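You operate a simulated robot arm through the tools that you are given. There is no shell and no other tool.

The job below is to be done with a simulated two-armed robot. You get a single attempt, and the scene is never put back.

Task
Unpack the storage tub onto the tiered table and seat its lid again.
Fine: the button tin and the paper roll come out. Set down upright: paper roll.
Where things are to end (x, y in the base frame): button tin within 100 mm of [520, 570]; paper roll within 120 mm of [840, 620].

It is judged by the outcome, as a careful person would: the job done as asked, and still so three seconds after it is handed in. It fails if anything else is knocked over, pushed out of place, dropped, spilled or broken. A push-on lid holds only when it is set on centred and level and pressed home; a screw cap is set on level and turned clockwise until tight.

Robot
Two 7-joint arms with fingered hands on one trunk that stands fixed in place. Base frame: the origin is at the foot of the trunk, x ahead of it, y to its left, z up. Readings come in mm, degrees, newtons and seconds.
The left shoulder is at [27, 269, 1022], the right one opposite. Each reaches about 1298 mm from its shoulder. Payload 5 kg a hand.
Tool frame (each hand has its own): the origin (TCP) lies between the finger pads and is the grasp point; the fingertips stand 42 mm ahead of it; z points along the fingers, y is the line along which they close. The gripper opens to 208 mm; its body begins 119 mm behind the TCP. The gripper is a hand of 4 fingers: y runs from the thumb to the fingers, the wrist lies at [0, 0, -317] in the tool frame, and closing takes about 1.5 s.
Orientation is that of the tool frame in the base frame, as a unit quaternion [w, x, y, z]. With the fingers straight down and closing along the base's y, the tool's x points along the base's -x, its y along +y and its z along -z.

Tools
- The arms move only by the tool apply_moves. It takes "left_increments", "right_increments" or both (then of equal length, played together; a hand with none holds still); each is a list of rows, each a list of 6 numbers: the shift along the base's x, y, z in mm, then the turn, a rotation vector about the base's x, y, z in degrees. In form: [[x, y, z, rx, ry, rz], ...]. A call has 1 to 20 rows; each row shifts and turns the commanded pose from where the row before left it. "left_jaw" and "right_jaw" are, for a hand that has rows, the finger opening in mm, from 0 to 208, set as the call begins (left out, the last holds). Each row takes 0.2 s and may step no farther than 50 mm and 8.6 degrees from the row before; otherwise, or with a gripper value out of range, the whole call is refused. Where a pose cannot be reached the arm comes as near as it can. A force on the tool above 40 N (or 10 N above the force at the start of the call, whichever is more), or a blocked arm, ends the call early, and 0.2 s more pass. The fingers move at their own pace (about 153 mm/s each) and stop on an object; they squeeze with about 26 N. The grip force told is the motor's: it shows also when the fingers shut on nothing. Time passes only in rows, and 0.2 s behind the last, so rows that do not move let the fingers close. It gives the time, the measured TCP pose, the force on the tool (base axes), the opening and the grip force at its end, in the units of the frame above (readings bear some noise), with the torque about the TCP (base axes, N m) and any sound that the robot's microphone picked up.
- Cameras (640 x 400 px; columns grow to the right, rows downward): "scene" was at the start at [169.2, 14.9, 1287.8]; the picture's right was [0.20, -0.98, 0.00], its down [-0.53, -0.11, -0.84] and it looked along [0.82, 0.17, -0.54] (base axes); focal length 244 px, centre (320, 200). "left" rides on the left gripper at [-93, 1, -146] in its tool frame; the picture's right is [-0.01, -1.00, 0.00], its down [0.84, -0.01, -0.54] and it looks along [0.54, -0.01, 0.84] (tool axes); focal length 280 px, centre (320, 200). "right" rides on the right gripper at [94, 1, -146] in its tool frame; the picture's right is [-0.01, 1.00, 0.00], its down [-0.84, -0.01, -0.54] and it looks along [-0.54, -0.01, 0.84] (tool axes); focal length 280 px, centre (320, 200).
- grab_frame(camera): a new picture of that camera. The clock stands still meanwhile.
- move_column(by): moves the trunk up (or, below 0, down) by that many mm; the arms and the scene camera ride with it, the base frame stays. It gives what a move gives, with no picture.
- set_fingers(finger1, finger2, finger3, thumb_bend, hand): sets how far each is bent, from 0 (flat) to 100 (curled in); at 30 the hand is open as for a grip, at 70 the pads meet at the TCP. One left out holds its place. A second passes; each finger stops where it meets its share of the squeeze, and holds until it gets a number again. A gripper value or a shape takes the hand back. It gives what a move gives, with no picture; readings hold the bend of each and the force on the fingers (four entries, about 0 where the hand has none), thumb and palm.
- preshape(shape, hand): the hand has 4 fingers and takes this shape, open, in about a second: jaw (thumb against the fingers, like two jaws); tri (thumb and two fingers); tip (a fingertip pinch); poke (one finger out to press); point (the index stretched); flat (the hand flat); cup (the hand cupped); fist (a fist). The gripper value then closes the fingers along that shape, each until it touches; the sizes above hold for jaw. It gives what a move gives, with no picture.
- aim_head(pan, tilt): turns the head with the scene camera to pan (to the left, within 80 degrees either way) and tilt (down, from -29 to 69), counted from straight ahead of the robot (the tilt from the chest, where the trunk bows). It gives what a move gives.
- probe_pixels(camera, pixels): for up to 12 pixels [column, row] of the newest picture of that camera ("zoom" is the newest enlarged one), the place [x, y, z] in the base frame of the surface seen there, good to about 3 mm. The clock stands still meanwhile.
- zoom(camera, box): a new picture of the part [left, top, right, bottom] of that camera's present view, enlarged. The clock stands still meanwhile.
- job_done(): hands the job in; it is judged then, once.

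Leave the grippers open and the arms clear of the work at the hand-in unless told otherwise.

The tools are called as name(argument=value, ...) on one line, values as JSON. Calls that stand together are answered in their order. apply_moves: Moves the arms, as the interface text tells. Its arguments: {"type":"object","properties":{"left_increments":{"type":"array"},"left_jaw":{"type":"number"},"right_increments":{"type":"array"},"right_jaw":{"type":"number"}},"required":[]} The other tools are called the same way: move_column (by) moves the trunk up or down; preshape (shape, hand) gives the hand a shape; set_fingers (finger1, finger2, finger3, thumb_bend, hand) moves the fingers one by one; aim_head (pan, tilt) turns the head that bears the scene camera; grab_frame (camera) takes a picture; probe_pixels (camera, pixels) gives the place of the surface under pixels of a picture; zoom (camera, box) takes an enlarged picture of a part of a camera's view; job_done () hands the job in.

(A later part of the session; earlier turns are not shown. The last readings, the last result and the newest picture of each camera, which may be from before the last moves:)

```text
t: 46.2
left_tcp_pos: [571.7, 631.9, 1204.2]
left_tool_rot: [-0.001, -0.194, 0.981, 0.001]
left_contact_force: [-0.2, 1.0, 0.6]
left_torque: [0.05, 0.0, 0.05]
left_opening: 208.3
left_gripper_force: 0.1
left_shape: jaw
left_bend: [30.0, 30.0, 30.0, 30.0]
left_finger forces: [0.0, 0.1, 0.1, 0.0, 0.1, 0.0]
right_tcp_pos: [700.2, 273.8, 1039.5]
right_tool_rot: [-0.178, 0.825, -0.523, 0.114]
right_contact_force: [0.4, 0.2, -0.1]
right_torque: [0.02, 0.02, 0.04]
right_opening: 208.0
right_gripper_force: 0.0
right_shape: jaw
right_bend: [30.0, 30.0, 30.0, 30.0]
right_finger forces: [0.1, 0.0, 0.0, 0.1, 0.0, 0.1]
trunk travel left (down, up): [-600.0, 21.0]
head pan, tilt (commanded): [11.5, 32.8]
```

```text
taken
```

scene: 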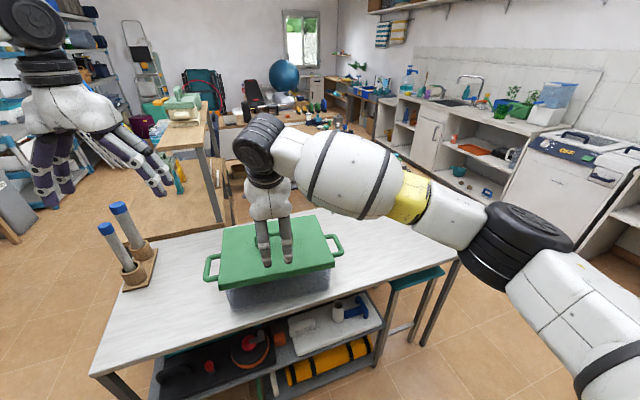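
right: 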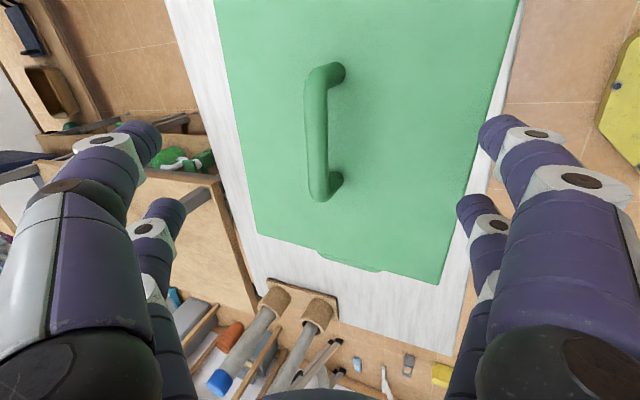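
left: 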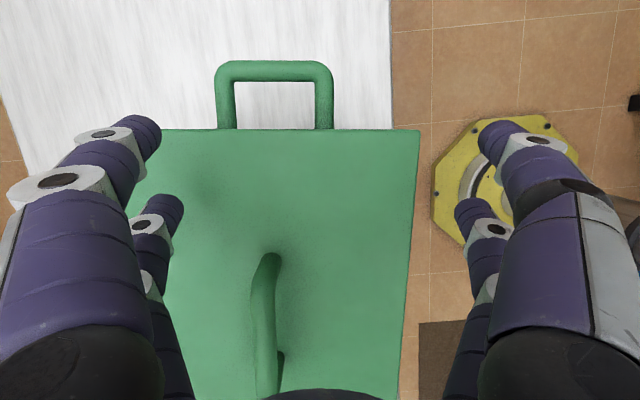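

The pre-grasp pose is reached, and the bar sits centred ahead of the fingers at (318, 135) in the right picture. I'll narrow the opening to 50 mm in the air, then advance along the fingers so the bar lies about 20 mm past the TCP, watching the force.

apply_moves(right_increments=[[0, 0, 0, 0, 0, 0], [0, 0, 0, 0, 0, 0], [0, 0, 0, 0, 0, 0], [0, 0, 0, 0, 0, 0], [0, 0, 0, 0, 0, 0], [7, 3.3, -17, 0, 0, 0], [7, 3.3, -17, 0, 0, 0], [0, 0, 0, 0, 0, 0]], right_jaw=50)

grab_frame(camera="right")

zoom(camera="scene", box=[190, 160, 370, 310])

```text
t: 48.0
left_tcp_pos: [572.3, 634.2, 1204.9]
left_tool_rot: [-0.001, -0.194, 0.981, 0.001]
left_contact_force: [0.0, 0.2, -0.7]
left_torque: [0.0, 0.03, -0.02]
left_opening: 208.0
left_gripper_force: 0.1
left_shape: jaw
left_bend: [30.0, 30.0, 30.0, 30.0]
left_finger forces: [0.1, 0.0, 0.0, 0.1, 0.0, 0.0]
right_tcp_pos: [714.0, 281.8, 1005.0]
right_tool_rot: [-0.179, 0.825, -0.524, 0.115]
right_contact_force: [-0.3, 1.0, 0.3]
right_torque: [-0.02, 0.03, -0.03]
right_opening: 50.0
right_gripper_force: 0.1
right_shape: jaw
right_bend: [73.0, 73.0, 73.0, 70.0]
right_finger forces: [0.0, 0.0, 0.0, 0.0, 0.0, 0.1]
trunk travel left (down, up): [-600.0, 21.0]
head pan, tilt (commanded): [11.5, 32.8]
```

```text
taken
```

right: 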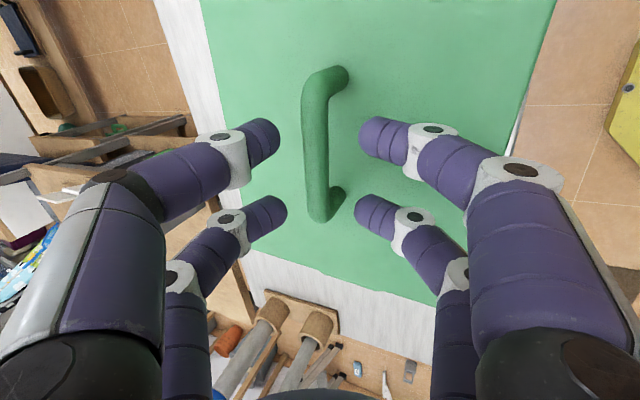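

```text
2.67 times, centred on (280, 235) of scene
```

zoom: 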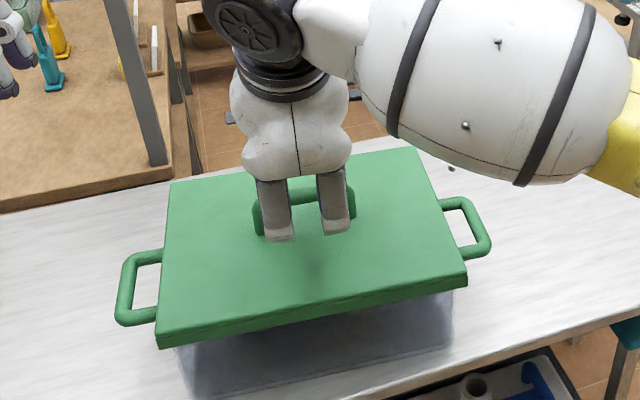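

With the opening at 50 mm the fingers curl like a claw, tips facing each other at (275, 140) and (365, 135), with the bar midway between. Tips that close just below the bar's mid-height will hook under it. I'll advance about 45 mm more along the fingers to (732, 289, 964), open, and look.

apply_moves(right_increments=[[4.5, 1.9, -10.2, 0, 0, 0], [4.5, 1.9, -10.2, 0, 0, 0], [4.5, 1.9, -10.2, 0, 0, 0], [4.5, 1.9, -9, 0, 0, 0], [0, 0, 0, 0, 0, 0]])

grab_frame(camera="right")

zoom(camera="scene", box=[210, 190, 350, 290])

```text
t: 49.2
left_tcp_pos: [572.1, 632.5, 1204.3]
left_tool_rot: [0.0, -0.194, 0.981, 0.002]
left_contact_force: [-0.4, 0.8, 0.4]
left_torque: [0.01, -0.02, 0.02]
left_opening: 207.9
left_gripper_force: 0.1
left_shape: jaw
left_bend: [30.0, 30.0, 30.0, 30.0]
left_finger forces: [0.0, 0.0, 0.1, 0.0, 0.1, 0.1]
right_tcp_pos: [732.1, 289.4, 965.5]
right_tool_rot: [-0.178, 0.825, -0.524, 0.114]
right_contact_force: [-0.2, 0.0, 0.4]
right_torque: [0.01, 0.0, -0.04]
right_opening: 50.4
right_gripper_force: 0.2
right_shape: jaw
right_bend: [73.0, 73.0, 73.0, 70.0]
right_finger forces: [0.0, 0.1, 0.0, 0.1, 0.1, 0.0]
trunk travel left (down, up): [-600.0, 21.0]
head pan, tilt (commanded): [11.5, 32.8]
```

```text
taken
```

right: 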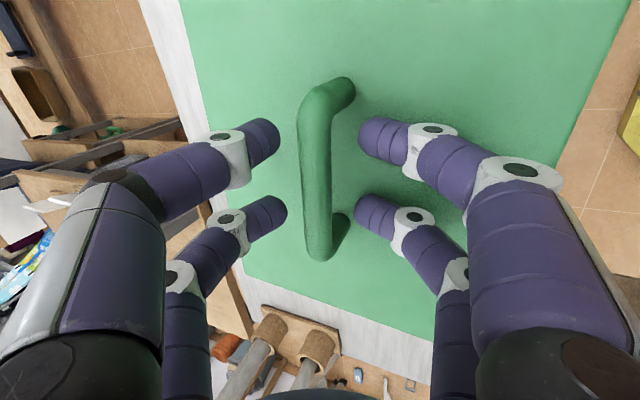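

```text
4.00 times, centred on (280, 240) of scene
```

zoom: 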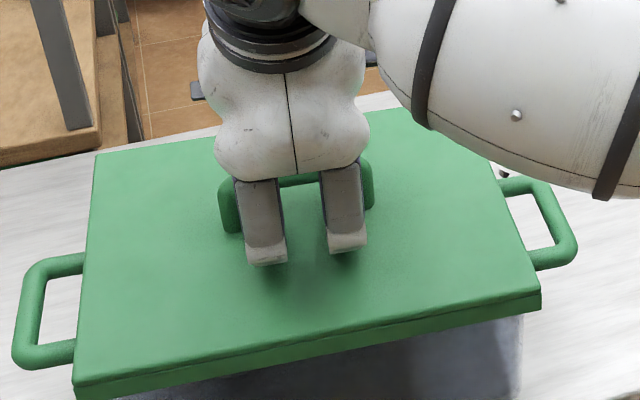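

The bar lies midway between the finger pairs with no contact force. I'll close the right fingers now and let them settle.

apply_moves(right_increments=[[0, 0, 0, 0, 0, 0], [0, 0, 0, 0, 0, 0], [0, 0, 0, 0, 0, 0], [0, 0, 0, 0, 0, 0], [0, 0, 0, 0, 0, 0], [0, 0, 0, 0, 0, 0], [0, 0, 0, 0, 0, 0], [0, 0, 0, 0, 0, 0]], right_jaw=0)

grab_frame(camera="right")

zoom(camera="scene", box=[210, 190, 350, 290])

```text
t: 51.0
left_tcp_pos: [572.6, 632.0, 1205.1]
left_tool_rot: [-0.002, -0.195, 0.981, 0.002]
left_contact_force: [-0.2, 0.1, 0.4]
left_torque: [-0.02, -0.02, 0.01]
left_opening: 208.0
left_gripper_force: 0.1
left_shape: jaw
left_bend: [30.0, 30.0, 30.0, 30.0]
left_finger forces: [0.0, 0.1, 0.1, 0.0, 0.0, 0.0]
right_tcp_pos: [731.8, 288.2, 965.0]
right_tool_rot: [-0.179, 0.825, -0.524, 0.114]
right_contact_force: [0.1, -0.9, -1.8]
right_torque: [0.04, 0.04, 0.03]
right_opening: 0.2
right_gripper_force: 26.5
right_shape: jaw
right_bend: [70.0, 70.0, 70.0, 71.0]
right_finger forces: [0.1, 0.0, 0.0, 0.1, 0.0, 0.1]
trunk travel left (down, up): [-600.0, 21.0]
head pan, tilt (commanded): [11.5, 32.8]
```

```text
taken
```

right: 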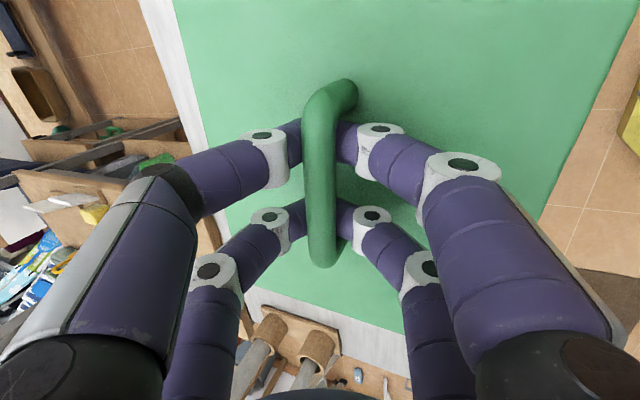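

```text
4.00 times, centred on (280, 240) of scene
```

zoom: 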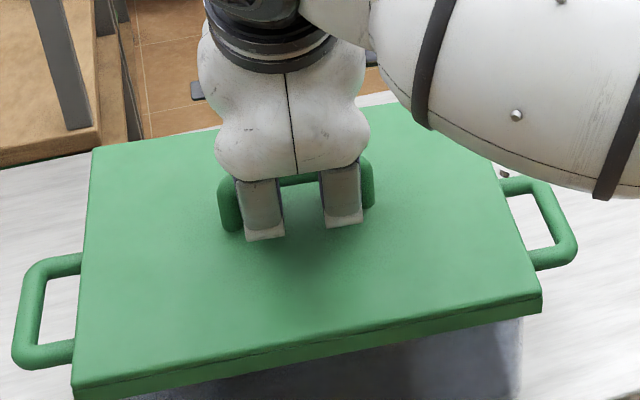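

The tips closed to 0.2 mm under the bar, so the handle is caged in the claw. I'll lift in small 5 mm steps, watch the pull, and check whether the tub comes along.

apply_moves(right_increments=[[0, 0, 5, 0, 0, 0], [0, 0, 5, 0, 0, 0], [0, 0, 5, 0, 0, 0], [0, 0, 0, 0, 0, 0]])

zoom(camera="scene", box=[190, 180, 370, 310])

```text
t: 52.0
left_tcp_pos: [571.9, 632.8, 1203.7]
left_tool_rot: [-0.002, -0.195, 0.981, 0.002]
left_contact_force: [-0.5, -0.3, 0.5]
left_torque: [0.03, -0.03, 0.05]
left_opening: 208.2
left_gripper_force: 0.1
left_shape: jaw
left_bend: [30.0, 30.0, 30.0, 30.0]
left_finger forces: [0.0, 0.1, 0.0, 0.1, 0.1, 0.0]
right_tcp_pos: [733.7, 289.6, 980.3]
right_tool_rot: [-0.178, 0.826, -0.523, 0.115]
right_contact_force: [-0.2, 0.5, -2.3]
right_torque: [-0.01, 0.03, 0.0]
right_opening: 0.1
right_gripper_force: 25.8
right_shape: jaw
right_bend: [70.0, 70.0, 70.0, 71.0]
right_finger forces: [0.0, 0.0, 0.0, 0.0, 0.0, 0.0]
trunk travel left (down, up): [-600.0, 21.0]
head pan, tilt (commanded): [11.5, 32.8]
```

```text
3.08 times, centred on (280, 245) of scene
```

zoom: 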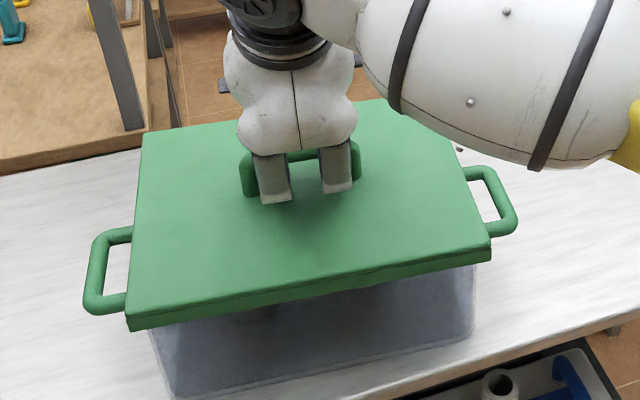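

The force is only −2.3 N so far, so the tips may just be reaching the bar. I'll continue in 5 mm steps.

apply_moves(right_increments=[[0, 0, 5, 0, 0, 0], [0, 0, 5, 0, 0, 0], [0, 0, 0, 0, 0, 0]])

zoom(camera="scene", box=[190, 180, 370, 310])

grab_frame(camera="right")

```text
t: 52.8
left_tcp_pos: [571.9, 632.5, 1205.7]
left_tool_rot: [-0.001, -0.194, 0.981, 0.002]
left_contact_force: [0.0, 0.6, -0.2]
left_torque: [-0.02, -0.02, -0.01]
left_opening: 207.8
left_gripper_force: 0.0
left_shape: jaw
left_bend: [30.0, 30.0, 30.0, 30.0]
left_finger forces: [0.1, 0.1, 0.1, 0.1, 0.1, 0.0]
right_tcp_pos: [732.6, 289.4, 989.1]
right_tool_rot: [-0.179, 0.825, -0.523, 0.114]
right_contact_force: [0.6, 0.1, -1.3]
right_torque: [-0.01, 0.0, -0.02]
right_opening: 0.1
right_gripper_force: 26.0
right_shape: jaw
right_bend: [70.0, 70.0, 70.0, 71.0]
right_finger forces: [0.0, 0.0, 0.0, 0.0, 0.1, 0.1]
trunk travel left (down, up): [-600.0, 21.0]
head pan, tilt (commanded): [11.5, 32.8]
```

```text
3.08 times, centred on (280, 245) of scene
```

zoom: 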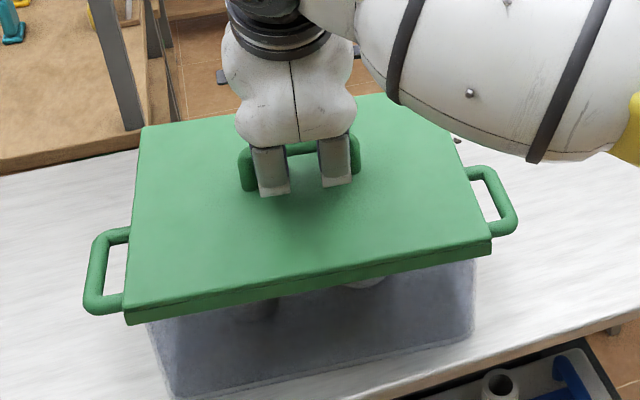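

```text
taken
```

right: 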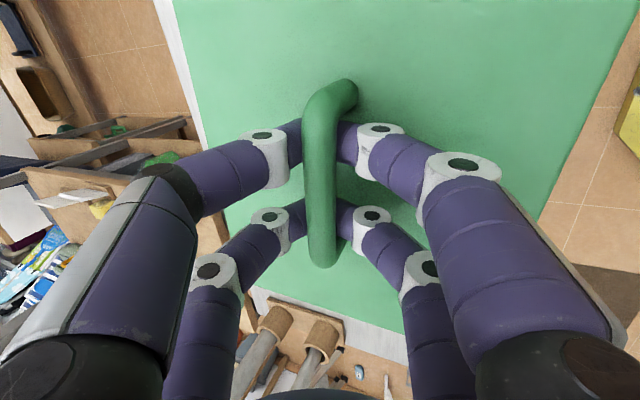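

The bar keeps the same place in the hand's view, and the lid edge seems to have risen above the tub wall. I'll verify by probing the lid top and the tub.

probe_pixels(camera="zoom", pixels=[[160, 290], [470, 235], [150, 140], [420, 110], [130, 318], [490, 245], [100, 300], [510, 220], [200, 370], [460, 320]])

```text
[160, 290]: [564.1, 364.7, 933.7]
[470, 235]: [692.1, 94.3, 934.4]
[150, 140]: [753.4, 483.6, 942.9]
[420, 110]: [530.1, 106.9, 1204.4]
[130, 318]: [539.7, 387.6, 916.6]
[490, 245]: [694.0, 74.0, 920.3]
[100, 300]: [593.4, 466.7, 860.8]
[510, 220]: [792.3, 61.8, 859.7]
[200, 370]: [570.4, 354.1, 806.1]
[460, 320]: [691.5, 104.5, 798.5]
```

The tub stays put at z ≈ 760–860 while the lid top is now at ≈ 934–943, so the lid is free and nearly level. I'll raise it another 60 mm, then carry it right toward (962, −86).

apply_moves(right_increments=[[0, 0, 12, 0, 0, 0], [0, 0, 12, 0, 0, 0], [0, 0, 12, 0, 0, 0], [0, 0, 12, 0, 0, 0], [0, 0, 12, 0, 0, 0], [0, 0, 0, 0, 0, 0]])

grab_frame(camera="scene")

```text
t: 54.2
left_tcp_pos: [571.3, 631.8, 1204.8]
left_tool_rot: [0.0, -0.195, 0.981, 0.002]
left_contact_force: [-0.2, 0.5, -0.2]
left_torque: [0.02, 0.03, -0.01]
left_opening: 208.1
left_gripper_force: 0.1
left_shape: jaw
left_bend: [30.0, 30.0, 30.0, 30.0]
left_finger forces: [0.1, 0.0, 0.0, 0.0, 0.0, 0.0]
right_tcp_pos: [731.3, 290.1, 1049.9]
right_tool_rot: [-0.178, 0.825, -0.524, 0.114]
right_contact_force: [0.0, 0.3, -2.3]
right_torque: [0.0, 0.05, -0.03]
right_opening: 0.0
right_gripper_force: 26.2
right_shape: jaw
right_bend: [70.0, 70.0, 70.0, 71.0]
right_finger forces: [0.1, 0.0, 0.0, 0.0, 0.0, 0.0]
trunk travel left (down, up): [-600.0, 21.0]
head pan, tilt (commanded): [11.5, 32.8]
```

```text
taken
```

scene: 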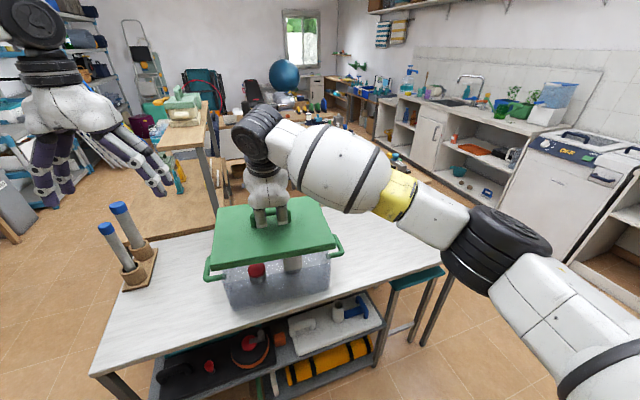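

The lid is well clear, and inside the tub I can see a red-topped object and a white cylinder. I'll carry the lid right and hold it level above the free table area.

apply_moves(right_increments=[[19.2, -31.3, 0, 0, 0, 0], [19.2, -31.3, 0, 0, 0, 0], [19.2, -31.3, 0, 0, 0, 0], [19.2, -31.3, 0, 0, 0, 0], [19.2, -31.3, 0, 0, 0, 0], [19.2, -31.3, 0, 0, 0, 0], [19.2, -31.3, 0, 0, 0, 0], [19.2, -31.3, 0, 0, 0, 0], [19.2, -31.3, 0, 0, 0, 0], [19.2, -31.3, 0, 0, 0, 0], [19.2, -31.3, 0, 0, 0, 0], [19.2, -31.3, 0, 0, 0, 0], [0, 0, 0, 0, 0, 0]])

grab_frame(camera="scene")

grab_frame(camera="right")

```text
t: 57.0
left_tcp_pos: [571.1, 634.6, 1203.6]
left_tool_rot: [-0.002, -0.195, 0.981, 0.0]
left_contact_force: [-0.9, 2.3, -0.5]
left_torque: [-0.06, -0.03, 0.0]
left_opening: 207.8
left_gripper_force: 0.1
left_shape: jaw
left_bend: [30.0, 30.0, 30.0, 30.0]
left_finger forces: [0.1, 0.1, 0.0, 0.0, 0.1, 0.0]
right_tcp_pos: [963.3, -87.5, 1050.9]
right_tool_rot: [-0.179, 0.826, -0.523, 0.114]
right_contact_force: [0.0, 0.6, -1.8]
right_torque: [-0.1, -0.02, -0.04]
right_opening: 0.2
right_gripper_force: 26.1
right_shape: jaw
right_bend: [70.0, 70.0, 70.0, 71.0]
right_finger forces: [0.0, 0.0, 0.0, 0.0, 0.0, 0.0]
trunk travel left (down, up): [-600.0, 21.0]
head pan, tilt (commanded): [11.5, 32.8]
```

```text
taken
```

scene: 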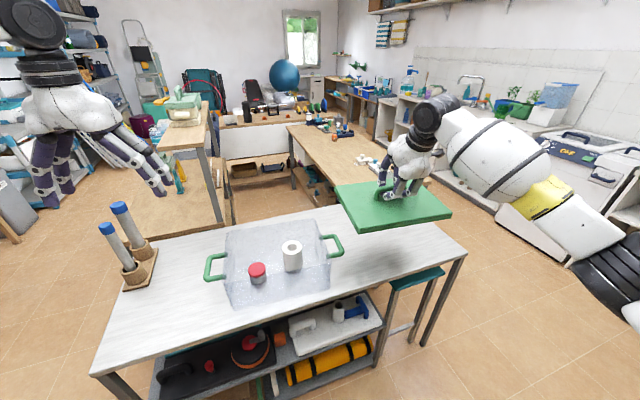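

```text
taken
```

right: 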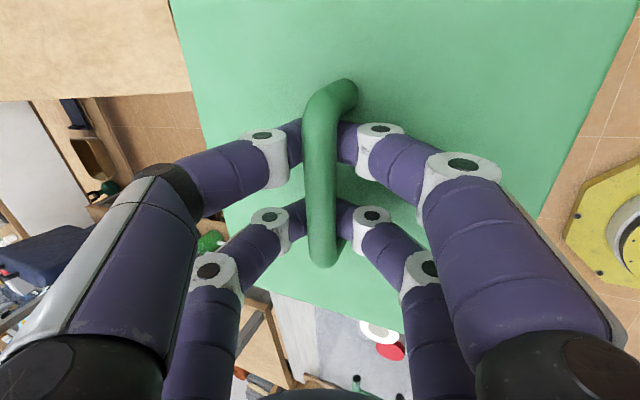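

The lid reached (963, −87, 1050). The tub is open: a red-lidded tin at (257, 272) and a paper roll at (292, 255). I'll probe the lid's corners for level before lowering.

probe_pixels(camera="scene", pixels=[[340, 188], [424, 184], [448, 213], [364, 228], [345, 242], [257, 266], [292, 244], [292, 265], [258, 280], [300, 225], [228, 232], [236, 305]])

zoom(camera="scene", box=[195, 200, 355, 315])

```text
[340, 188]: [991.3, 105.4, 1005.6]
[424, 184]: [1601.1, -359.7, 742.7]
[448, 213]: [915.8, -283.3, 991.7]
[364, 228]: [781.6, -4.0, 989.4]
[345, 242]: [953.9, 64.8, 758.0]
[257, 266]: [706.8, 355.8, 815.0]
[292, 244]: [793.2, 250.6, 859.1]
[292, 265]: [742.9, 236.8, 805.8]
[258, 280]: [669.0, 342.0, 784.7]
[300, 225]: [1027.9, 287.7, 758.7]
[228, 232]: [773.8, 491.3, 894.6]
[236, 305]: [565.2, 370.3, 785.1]
```

```text
3.48 times, centred on (275, 258) of scene
```

zoom: 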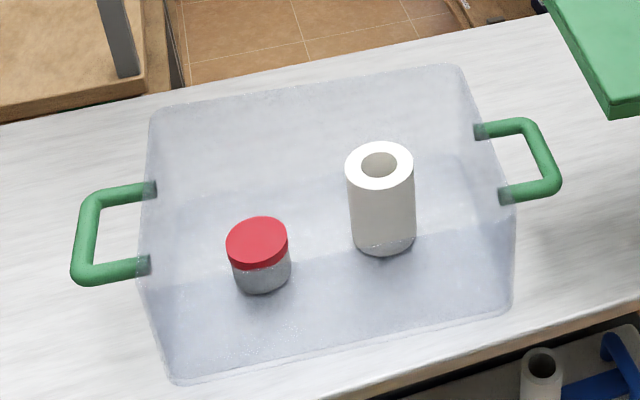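

The lid's rear edge is about 15 mm higher than the front (a small 3° tilt), which is fine for setting down. I'll lower it 198 mm to just above the table.

apply_moves(right_increments=[[0, 0, -25, 0, 0, 0], [0, 0, -25, 0, 0, 0], [0, 0, -25, 0, 0, 0], [0, 0, -25, 0, 0, 0], [0, 0, -25, 0, 0, 0], [0, 0, -25, 0, 0, 0], [0, 0, -25, 0, 0, 0], [0, 0, -15, 0, 0, 0], [0, 0, -8, 0, 0, 0], [0, 0, 0, 0, 0, 0]])

zoom(camera="scene", box=[320, 160, 500, 290])

```text
t: 59.2
left_tcp_pos: [572.2, 632.6, 1204.6]
left_tool_rot: [-0.001, -0.194, 0.981, 0.001]
left_contact_force: [0.1, 0.2, -0.3]
left_torque: [-0.01, -0.02, 0.0]
left_opening: 208.3
left_gripper_force: 0.1
left_shape: jaw
left_bend: [30.0, 30.0, 30.0, 30.0]
left_finger forces: [0.1, 0.1, 0.1, 0.1, 0.1, 0.1]
right_tcp_pos: [963.6, -83.7, 851.7]
right_tool_rot: [-0.179, 0.826, -0.523, 0.113]
right_contact_force: [0.5, -0.4, -1.9]
right_torque: [-0.01, -0.01, -0.02]
right_opening: 0.5
right_gripper_force: 25.3
right_shape: jaw
right_bend: [70.0, 70.0, 70.0, 71.0]
right_finger forces: [0.0, 0.1, 0.0, 0.0, 0.0, 0.0]
trunk travel left (down, up): [-600.0, 21.0]
head pan, tilt (commanded): [11.5, 32.8]
```

```text
3.08 times, centred on (410, 225) of scene
```

zoom: 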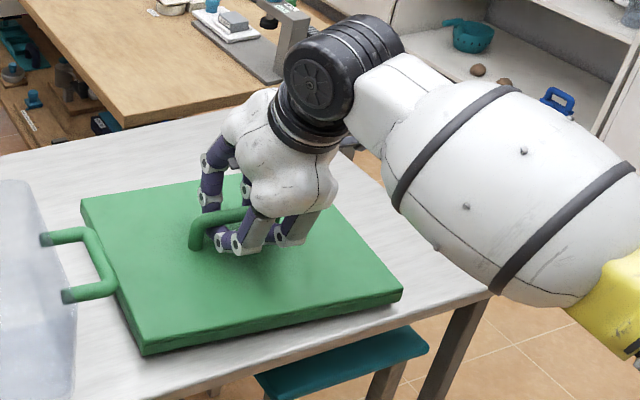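

The lid is just above the table, clear of the tub's handle. I'll lower in 4 mm steps until the weight transfers.

apply_moves(right_increments=[[0, 0, -4, 0, 0, 0], [0, 0, -4, 0, 0, 0], [0, 0, -4, 0, 0, 0], [0, 0, -4, 0, 0, 0], [0, 0, 0, 0, 0, 0]])

zoom(camera="scene", box=[320, 160, 500, 290])

grab_frame(camera="right")

```text
t: 60.4
left_tcp_pos: [572.0, 632.1, 1205.5]
left_tool_rot: [-0.001, -0.194, 0.981, 0.002]
left_contact_force: [0.2, 0.4, 0.8]
left_torque: [-0.04, 0.02, 0.0]
left_opening: 208.1
left_gripper_force: 0.2
left_shape: jaw
left_bend: [30.0, 30.0, 30.0, 30.0]
left_finger forces: [0.0, 0.1, 0.0, 0.0, 0.0, 0.0]
right_tcp_pos: [961.6, -86.7, 835.6]
right_tool_rot: [-0.179, 0.825, -0.524, 0.114]
right_contact_force: [0.6, 0.5, 0.3]
right_torque: [0.04, -0.01, 0.01]
right_opening: 0.0
right_gripper_force: 26.3
right_shape: jaw
right_bend: [70.0, 70.0, 70.0, 71.0]
right_finger forces: [0.1, 0.0, 0.0, 0.0, 0.1, 0.0]
trunk travel left (down, up): [-600.0, 21.0]
head pan, tilt (commanded): [11.5, 32.8]
```

```text
3.08 times, centred on (410, 225) of scene
```

zoom: 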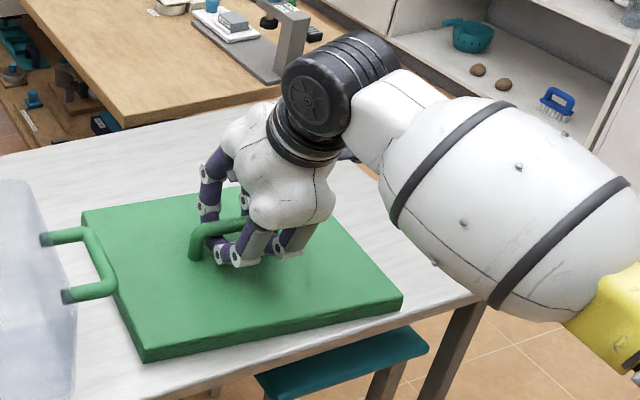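

```text
taken
```

right: 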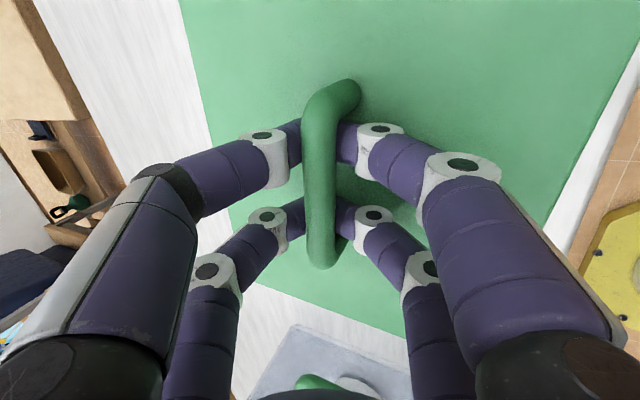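

The weight has transferred (force ≈ 0). I'll probe the lid's corners to confirm it lies flat.

probe_pixels(camera="zoom", pixels=[[150, 340], [395, 292], [90, 215], [330, 210], [145, 355], [395, 308], [100, 292], [220, 300], [60, 240]])

```text
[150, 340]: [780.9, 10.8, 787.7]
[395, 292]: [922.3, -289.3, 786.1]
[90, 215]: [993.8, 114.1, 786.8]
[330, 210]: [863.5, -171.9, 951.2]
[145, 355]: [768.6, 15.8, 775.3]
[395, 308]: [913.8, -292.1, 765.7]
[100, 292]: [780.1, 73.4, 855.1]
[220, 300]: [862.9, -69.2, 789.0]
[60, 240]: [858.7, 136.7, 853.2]
```

The lid lies flat on the table, top at z ≈ 787 all round, and clear of the tub's handle. I'll open the fingers to 50 mm with a slight rise so the tips don't press on the lid.

apply_moves(right_increments=[[0, 0, 3, 0, 0, 0], [0, 0, 3, 0, 0, 0], [0, 0, 2, 0, 0, 0], [0, 0, 0, 0, 0, 0], [0, 0, 0, 0, 0, 0], [0, 0, 0, 0, 0, 0]], right_jaw=50)

grab_frame(camera="right")

```text
t: 61.8
left_tcp_pos: [572.2, 633.8, 1204.2]
left_tool_rot: [-0.001, -0.194, 0.981, 0.002]
left_contact_force: [-0.3, -0.3, 1.1]
left_torque: [0.01, 0.02, -0.03]
left_opening: 208.1
left_gripper_force: 0.0
left_shape: jaw
left_bend: [30.0, 30.0, 30.0, 30.0]
left_finger forces: [0.1, 0.0, 0.0, 0.0, 0.0, 0.0]
right_tcp_pos: [961.3, -86.1, 844.0]
right_tool_rot: [-0.178, 0.826, -0.523, 0.114]
right_contact_force: [0.4, -0.3, -0.3]
right_torque: [-0.01, -0.01, -0.01]
right_opening: 49.3
right_gripper_force: 0.0
right_shape: jaw
right_bend: [73.0, 73.0, 73.0, 70.0]
right_finger forces: [0.0, 0.0, 0.1, 0.1, 0.0, 0.0]
trunk travel left (down, up): [-600.0, 21.0]
head pan, tilt (commanded): [11.5, 32.8]
```

```text
taken
```

right: 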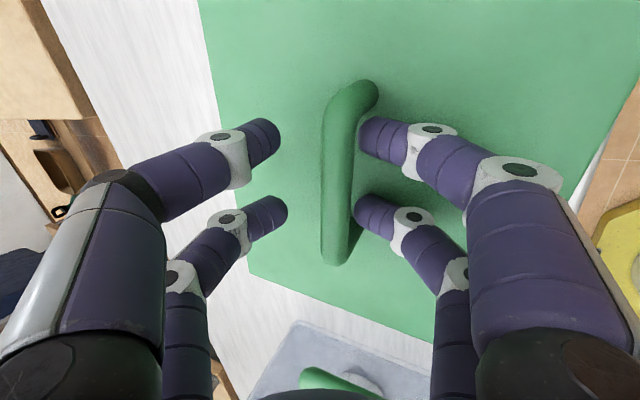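

The fingers are open, but the bar now sits nearer the robot-side fingers, at (343, 180). I'll shift the hand 8 mm toward the robot for clearance, then retreat along the finger direction.

apply_moves(right_increments=[[-7, -3.3, 0, 0, 0, 0], [0, 0, 0, 0, 0, 0], [-4, -1.9, 9.5, 0, 0, 0], [-4, -1.9, 9.5, 0, 0, 0], [-6, -2.8, 14.6, 0, 0, 0], [-6, -2.8, 14.6, 0, 0, 0], [-8, -3.7, 20, 0, 0, 0], [-8, -3.7, 20, 0, 0, 0], [0, 0, 20, 0, 0, 0], [0, 0, 0, 0, 0, 0]])

zoom(camera="scene", box=[320, 160, 500, 290])

grab_frame(camera="right")

```text
t: 64.0
left_tcp_pos: [572.5, 633.1, 1204.0]
left_tool_rot: [-0.002, -0.194, 0.981, 0.003]
left_contact_force: [-0.1, 0.2, 0.1]
left_torque: [0.01, 0.02, -0.02]
left_opening: 207.8
left_gripper_force: 0.0
left_shape: jaw
left_bend: [30.0, 30.0, 30.0, 30.0]
left_finger forces: [0.0, 0.1, 0.1, 0.0, 0.0, 0.0]
right_tcp_pos: [919.5, -106.4, 951.8]
right_tool_rot: [-0.179, 0.825, -0.524, 0.115]
right_contact_force: [0.3, -0.7, -0.6]
right_torque: [0.02, 0.03, 0.0]
right_opening: 49.8
right_gripper_force: 0.1
right_shape: jaw
right_bend: [73.0, 73.0, 73.0, 70.0]
right_finger forces: [0.0, 0.1, 0.0, 0.0, 0.0, 0.0]
trunk travel left (down, up): [-600.0, 21.0]
head pan, tilt (commanded): [11.5, 32.8]
```

```text
3.08 times, centred on (410, 225) of scene
```

zoom: 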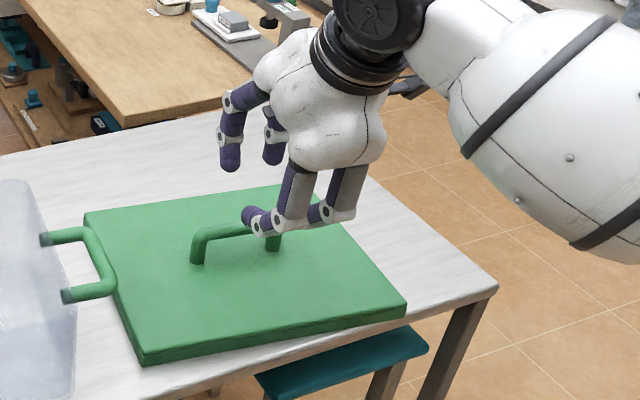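

```text
taken
```

right: 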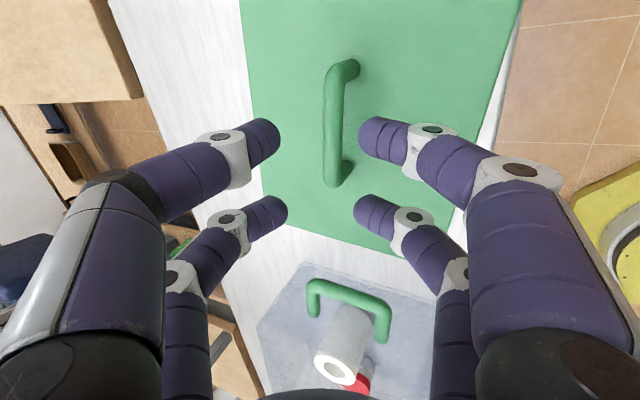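

The lid rests flat and the hand is clear. I'll raise the right hand and move it further right, then look closely into the tub.

apply_moves(right_increments=[[-10, -15, 20, 0, 0, 0], [-10, -15, 20, 0, 0, 0], [-10, -15, 20, 0, 0, 0], [-10, -15, 20, 0, 0, 0], [-10, -15, 20, 0, 0, 0], [-10, -15, 20, 0, 0, 0], [0, 0, 0, 0, 0, 0]])

zoom(camera="scene", box=[200, 215, 350, 310])

```text
t: 65.6
left_tcp_pos: [571.7, 633.4, 1204.2]
left_tool_rot: [-0.001, -0.195, 0.981, 0.002]
left_contact_force: [0.9, -0.3, -0.1]
left_torque: [0.0, 0.02, -0.01]
left_opening: 207.9
left_gripper_force: 0.1
left_shape: jaw
left_bend: [30.0, 30.0, 30.0, 30.0]
left_finger forces: [0.0, 0.1, 0.0, 0.0, 0.0, 0.1]
right_tcp_pos: [858.7, -197.6, 1072.1]
right_tool_rot: [-0.179, 0.826, -0.522, 0.115]
right_contact_force: [0.5, -0.2, -0.3]
right_torque: [0.02, 0.02, -0.03]
right_opening: 49.8
right_gripper_force: 0.0
right_shape: jaw
right_bend: [73.0, 73.0, 73.0, 70.0]
right_finger forces: [0.0, 0.0, 0.1, 0.0, 0.0, 0.0]
trunk travel left (down, up): [-600.0, 21.0]
head pan, tilt (commanded): [11.5, 32.8]
```

```text
4.21 times, centred on (275, 262) of scene
```

zoom: 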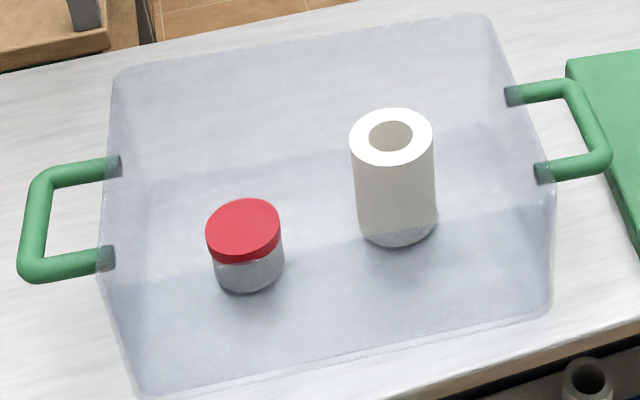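

probe_pixels(camera="zoom", pixels=[[243, 228], [243, 203], [208, 232], [278, 225], [245, 255], [248, 285], [391, 116], [355, 140], [428, 140], [392, 160], [392, 200], [397, 240]])

probe_pixels(camera="zoom", pixels=[[118, 75], [490, 18], [552, 290], [130, 370], [105, 200], [300, 45], [530, 120], [330, 330], [300, 250], [170, 250], [480, 200], [110, 260]])

```text
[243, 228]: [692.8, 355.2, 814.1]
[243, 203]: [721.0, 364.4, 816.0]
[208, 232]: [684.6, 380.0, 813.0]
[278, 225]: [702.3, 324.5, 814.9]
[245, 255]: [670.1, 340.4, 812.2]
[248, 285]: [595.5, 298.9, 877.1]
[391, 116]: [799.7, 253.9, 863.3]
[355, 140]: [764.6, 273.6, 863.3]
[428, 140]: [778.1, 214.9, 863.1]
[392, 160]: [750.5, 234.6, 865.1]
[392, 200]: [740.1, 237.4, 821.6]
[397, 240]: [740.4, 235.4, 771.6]
```

```text
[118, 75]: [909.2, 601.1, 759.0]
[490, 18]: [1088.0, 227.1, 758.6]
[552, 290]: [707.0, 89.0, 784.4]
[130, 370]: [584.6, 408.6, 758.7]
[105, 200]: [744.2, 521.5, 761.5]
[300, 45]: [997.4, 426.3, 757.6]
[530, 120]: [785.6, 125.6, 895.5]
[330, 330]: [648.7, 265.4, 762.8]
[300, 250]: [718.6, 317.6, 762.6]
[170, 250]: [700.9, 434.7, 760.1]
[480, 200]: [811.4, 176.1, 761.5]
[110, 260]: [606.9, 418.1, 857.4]
```

The tin is about 58 mm across with its top at z ≈ 814, centred near (694, 352). The roll is about 59 mm across and 100 mm tall, centred near (775, 244). The tub rim is at z ≈ 895 and the floor at ≈ 762. In the jaw shape the knuckles bulge about ±110 mm, which is tight inside the tub, so I'll see how the left hand looks in the "tip" shape.

preshape(shape="tip", hand="left")

grab_frame(camera="left")

grab_frame(camera="scene")

```text
t: 66.5
left_tcp_pos: [571.6, 632.8, 1204.4]
left_tool_rot: [-0.001, -0.194, 0.981, 0.002]
left_contact_force: [0.3, 0.1, 1.0]
left_torque: [-0.01, -0.01, 0.01]
left_opening: 208.1
left_gripper_force: 0.1
left_shape: tip
left_bend: [30.0, 30.0, 30.0, 30.0]
left_finger forces: [0.1, 0.1, 0.0, 0.1, 0.0, 0.1]
right_tcp_pos: [860.1, -197.4, 1072.6]
right_tool_rot: [-0.179, 0.825, -0.524, 0.115]
right_contact_force: [-0.1, -0.2, 0.5]
right_torque: [-0.03, -0.01, -0.01]
right_opening: 49.8
right_gripper_force: 0.1
right_shape: jaw
right_bend: [73.0, 73.0, 73.0, 70.0]
right_finger forces: [0.1, 0.1, 0.0, 0.0, 0.1, 0.0]
trunk travel left (down, up): [-600.0, 21.0]
head pan, tilt (commanded): [11.5, 32.8]
```

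```text
taken
```

left: 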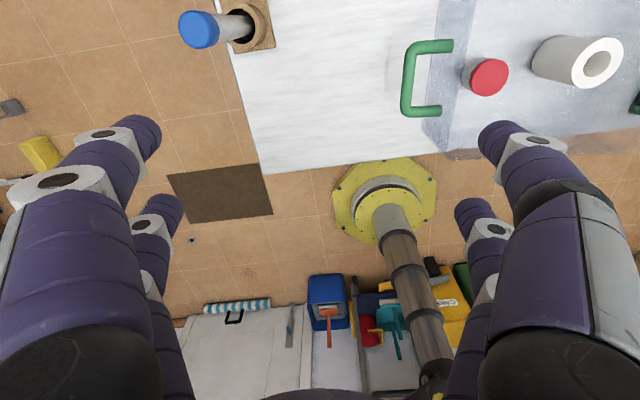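

```text
taken
```

scene: 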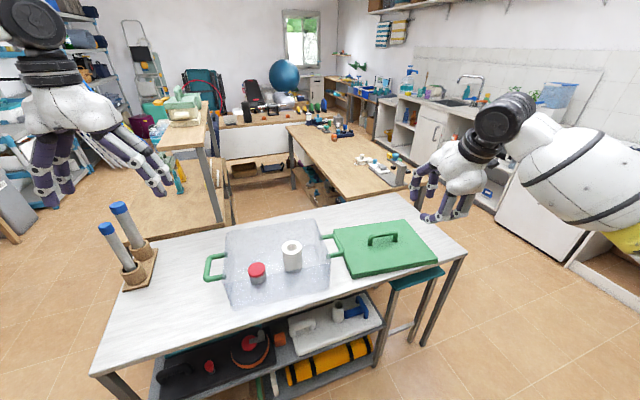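

The open tip shape looks the same as jaw. I'll partly close it to 75 mm in the air to see how the fingers fold.

apply_moves(left_increments=[[0, 0, 0, 0, 0, 0], [0, 0, 0, 0, 0, 0], [0, 0, 0, 0, 0, 0], [0, 0, 0, 0, 0, 0], [0, 0, 0, 0, 0, 0], [0, 0, 0, 0, 0, 0]], left_jaw=75)

grab_frame(camera="left")

zoom(camera="scene", box=[0, 0, 200, 220])

```text
t: 67.9
left_tcp_pos: [572.2, 633.8, 1204.8]
left_tool_rot: [-0.001, -0.194, 0.981, 0.002]
left_contact_force: [-0.6, -0.1, -0.6]
left_torque: [-0.02, -0.02, 0.0]
left_opening: 75.6
left_gripper_force: 0.1
left_shape: tip
left_bend: [73.0, 73.0, 73.0, 70.0]
left_finger forces: [0.0, 0.0, 0.1, 0.0, 0.1, 0.0]
right_tcp_pos: [860.0, -197.6, 1072.0]
right_tool_rot: [-0.178, 0.825, -0.524, 0.114]
right_contact_force: [0.3, 0.3, -0.1]
right_torque: [0.0, 0.02, 0.04]
right_opening: 49.7
right_gripper_force: 0.1
right_shape: jaw
right_bend: [73.0, 73.0, 73.0, 70.0]
right_finger forces: [0.1, 0.0, 0.1, 0.1, 0.0, 0.0]
trunk travel left (down, up): [-600.0, 21.0]
head pan, tilt (commanded): [11.5, 32.8]
```

```text
taken
```

left: 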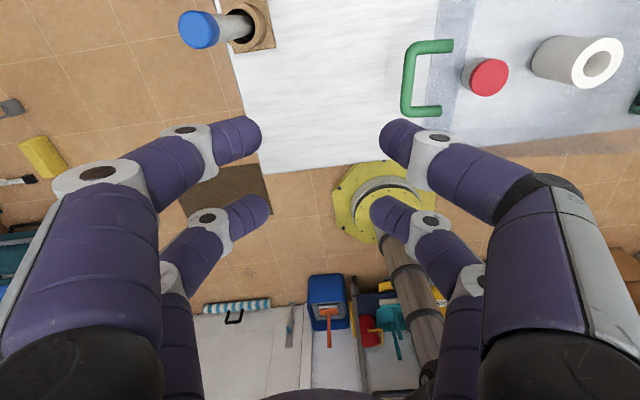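

```text
1.82 times, centred on (100, 110) of scene
```

zoom: 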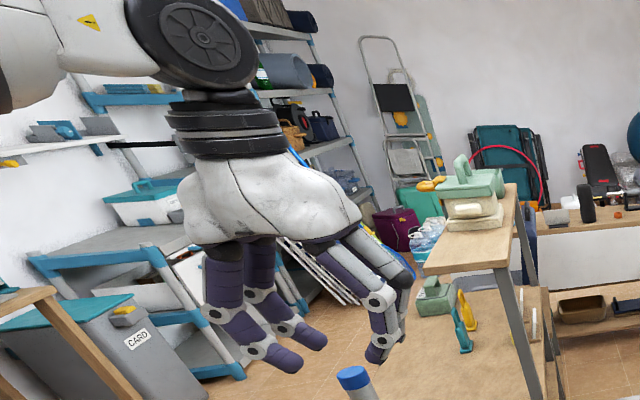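

In this shape the finger bases stay wide apart, so width in the tub matters. I'll probe the left hand's outer finger surfaces in the zoomed picture to learn the true envelope.

probe_pixels(camera="zoom", pixels=[[207, 265], [205, 300], [205, 315], [245, 355], [290, 365], [320, 340], [410, 275], [398, 300], [385, 345], [375, 360], [355, 210], [190, 220]])

zoom(camera="scene", box=[220, 235, 290, 300])

```text
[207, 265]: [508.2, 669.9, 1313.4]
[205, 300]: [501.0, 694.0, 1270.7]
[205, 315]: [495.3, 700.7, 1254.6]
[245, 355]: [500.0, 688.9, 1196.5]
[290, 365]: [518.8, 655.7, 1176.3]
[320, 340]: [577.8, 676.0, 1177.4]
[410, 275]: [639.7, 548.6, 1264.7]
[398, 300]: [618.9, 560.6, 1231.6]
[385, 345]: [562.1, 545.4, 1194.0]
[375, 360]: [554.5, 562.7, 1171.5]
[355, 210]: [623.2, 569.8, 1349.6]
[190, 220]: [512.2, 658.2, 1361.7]
```

```text
6.15 times, centred on (255, 268) of scene
```

zoom: 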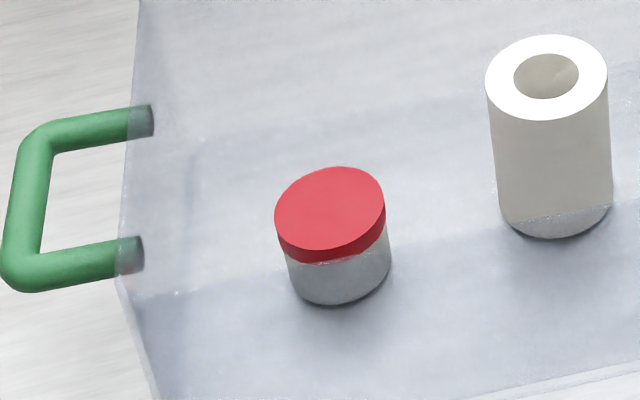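

The true envelope is about +95 mm (finger side) and −108 mm (thumb side). With fingers toward the front wall and thumb toward the back, closing across the tub's short side, the hand fits around the tin. The paper roll is taller and can be gripped higher. I'll take the roll first. I'll put the left hand back in the jaw shape and turn it +92° to yaw 205°.

preshape(shape="jaw", hand="left")

apply_moves(left_increments=[[5, -10, 0, 0, 0, 8.4], [5, -10, 0, 0, 0, 8.4], [5, -10, 0, 0, 0, 8.4], [5, -10, 0, 0, 0, 8.4], [5, -10, 0, 0, 0, 8.4], [5, -10, 0, 0, 0, 8.4], [5, -10, 0, 0, 0, 8.4], [5, -10, 0, 0, 0, 8.4], [5, -10, 0, 0, 0, 8.4], [5, -10, 0, 0, 0, 8.4], [5, -10, 0, 0, 0, 8.5], [0, 0, 0, 0, 0, 0]], left_jaw=90)

```text
t: 68.8
left_tcp_pos: [572.7, 632.7, 1205.5]
left_tool_rot: [-0.001, -0.194, 0.981, 0.002]
left_contact_force: [-0.4, -0.1, -0.5]
left_torque: [0.02, -0.02, -0.01]
left_opening: 208.1
left_gripper_force: 0.1
left_shape: jaw
left_bend: [30.0, 30.0, 30.0, 30.0]
left_finger forces: [0.0, 0.1, 0.1, 0.0, 0.0, 0.0]
right_tcp_pos: [859.3, -198.0, 1071.9]
right_tool_rot: [-0.179, 0.825, -0.524, 0.115]
right_contact_force: [0.1, 0.6, 0.8]
right_torque: [0.02, 0.02, -0.02]
right_opening: 49.6
right_gripper_force: 0.0
right_shape: jaw
right_bend: [73.0, 73.0, 73.0, 70.0]
right_finger forces: [0.0, 0.1, 0.0, 0.0, 0.0, 0.1]
trunk travel left (down, up): [-600.0, 21.0]
head pan, tilt (commanded): [11.5, 32.8]
```

```text
t: 71.4
left_tcp_pos: [626.4, 523.3, 1204.5]
left_tool_rot: [0.002, 0.844, -0.537, 0.001]
left_contact_force: [-0.8, 0.2, -0.3]
left_torque: [-0.05, -0.01, 0.02]
left_opening: 90.5
left_gripper_force: 0.0
left_shape: jaw
left_bend: [73.0, 73.0, 73.0, 70.0]
left_finger forces: [0.0, 0.0, 0.0, 0.0, 0.1, 0.1]
right_tcp_pos: [859.6, -197.0, 1073.1]
right_tool_rot: [-0.179, 0.825, -0.523, 0.115]
right_contact_force: [0.3, 1.0, -0.5]
right_torque: [-0.01, -0.02, -0.02]
right_opening: 49.9
right_gripper_force: 0.0
right_shape: jaw
right_bend: [73.0, 73.0, 73.0, 70.0]
right_finger forces: [0.0, 0.0, 0.0, 0.1, 0.0, 0.0]
trunk travel left (down, up): [-600.0, 21.0]
head pan, tilt (commanded): [11.5, 32.8]
```

Yaw is 205° and level with the opening at 90 mm. I'll move above the roll at (775, 244) to z ≈ 1000 and look through the hand camera.

apply_moves(left_increments=[[16.5, -31, -22.7, 0, 0, 0], [16.5, -31, -22.7, 0, 0, 0], [16.5, -31, -22.7, 0, 0, 0], [16.5, -31, -22.7, 0, 0, 0], [16.5, -31, -22.7, 0, 0, 0], [16.5, -31, -22.7, 0, 0, 0], [16.5, -31, -22.7, 0, 0, 0], [16.5, -31, -22.7, 0, 0, 0], [16.6, -31.3, -22.7, 0, 0, 0], [0, 0, 0, 0, 0, 0]])

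grab_frame(camera="left")

grab_frame(camera="scene")

```text
t: 73.6
left_tcp_pos: [758.2, 266.5, 1005.6]
left_tool_rot: [0.001, 0.843, -0.538, 0.001]
left_contact_force: [0.5, -0.8, -1.0]
left_torque: [-0.03, 0.12, 0.0]
left_opening: 90.5
left_gripper_force: 0.0
left_shape: jaw
left_bend: [73.0, 73.0, 73.0, 70.0]
left_finger forces: [0.0, 0.0, 0.1, 0.0, 0.0, 0.0]
left hand out of reach, approached as far as the arm can: row 9
right_tcp_pos: [858.6, -197.8, 1071.2]
right_tool_rot: [-0.178, 0.826, -0.523, 0.113]
right_contact_force: [-0.4, 0.5, 0.0]
right_torque: [0.02, 0.05, 0.01]
right_opening: 49.8
right_gripper_force: 0.1
right_shape: jaw
right_bend: [73.0, 73.0, 73.0, 70.0]
right_finger forces: [0.0, 0.0, 0.0, 0.0, 0.0, 0.0]
trunk travel left (down, up): [-600.0, 21.0]
head pan, tilt (commanded): [11.5, 32.8]
```

```text
taken
```

left: 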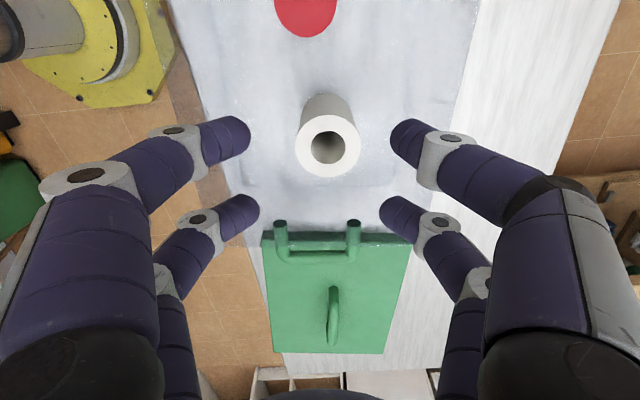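

```text
taken
```

scene: 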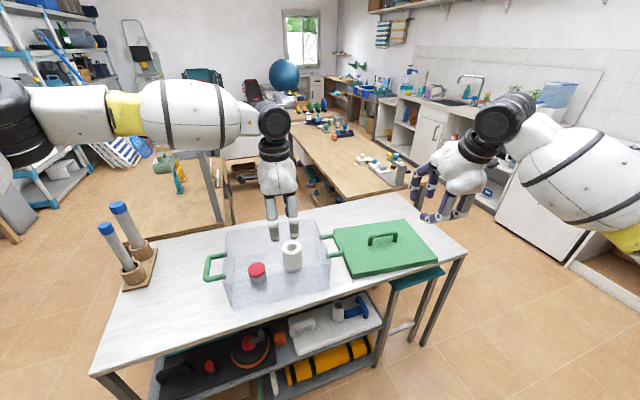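

The left arm stopped about 28 mm short of the roll in the tub's long direction (TCP (758, 266), roll at (775, 244)), with the wrist above shoulder height. Lower down the reach may be greater. At this offset the fingers still clear the roll, so I'll descend 70 mm and try to close the gap.

apply_moves(left_increments=[[0, 0, -18, 0, 0, 0], [0, 0, -18, 0, 0, 0], [0, 0, -18, 0, 0, 0], [0, 0, -16, 0, 0, 0], [4, -5, 0, 0, 0, 0], [4, -5, 0, 0, 0, 0], [4, -5, 0, 0, 0, 0], [4, -5, 0, 0, 0, 0], [0, 0, 0, 0, 0, 0]])

grab_frame(camera="left")

```text
t: 75.6
left_tcp_pos: [746.9, 274.5, 945.8]
left_tool_rot: [0.003, 0.843, -0.538, 0.001]
left_contact_force: [-0.4, 0.1, 0.1]
left_torque: [0.0, 0.0, 0.0]
left_opening: 90.5
left_gripper_force: 0.0
left_shape: jaw
left_bend: [73.0, 73.0, 73.0, 70.0]
left_finger forces: [0.0, 0.1, 0.0, 0.0, 0.0, 0.1]
left hand out of reach, approached as far as the arm can: row 2, 3, 4, 5, 6, 7, 8
right_tcp_pos: [859.0, -197.3, 1071.3]
right_tool_rot: [-0.179, 0.825, -0.523, 0.115]
right_contact_force: [-0.1, -0.3, 0.1]
right_torque: [0.02, -0.03, -0.01]
right_opening: 49.7
right_gripper_force: 0.1
right_shape: jaw
right_bend: [73.0, 73.0, 73.0, 70.0]
right_finger forces: [0.0, 0.0, 0.0, 0.0, 0.1, 0.0]
trunk travel left (down, up): [-600.0, 21.0]
head pan, tilt (commanded): [11.5, 32.8]
```

```text
taken
```

left: 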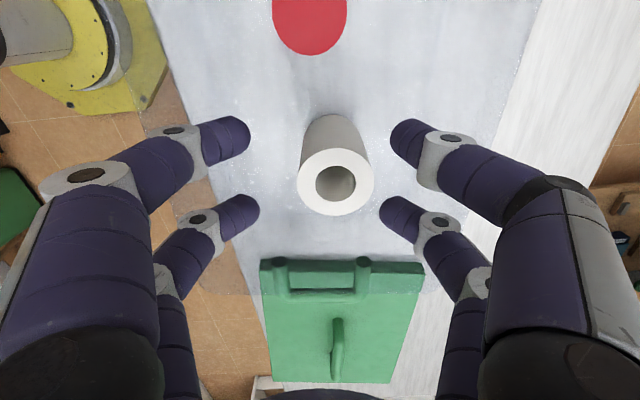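

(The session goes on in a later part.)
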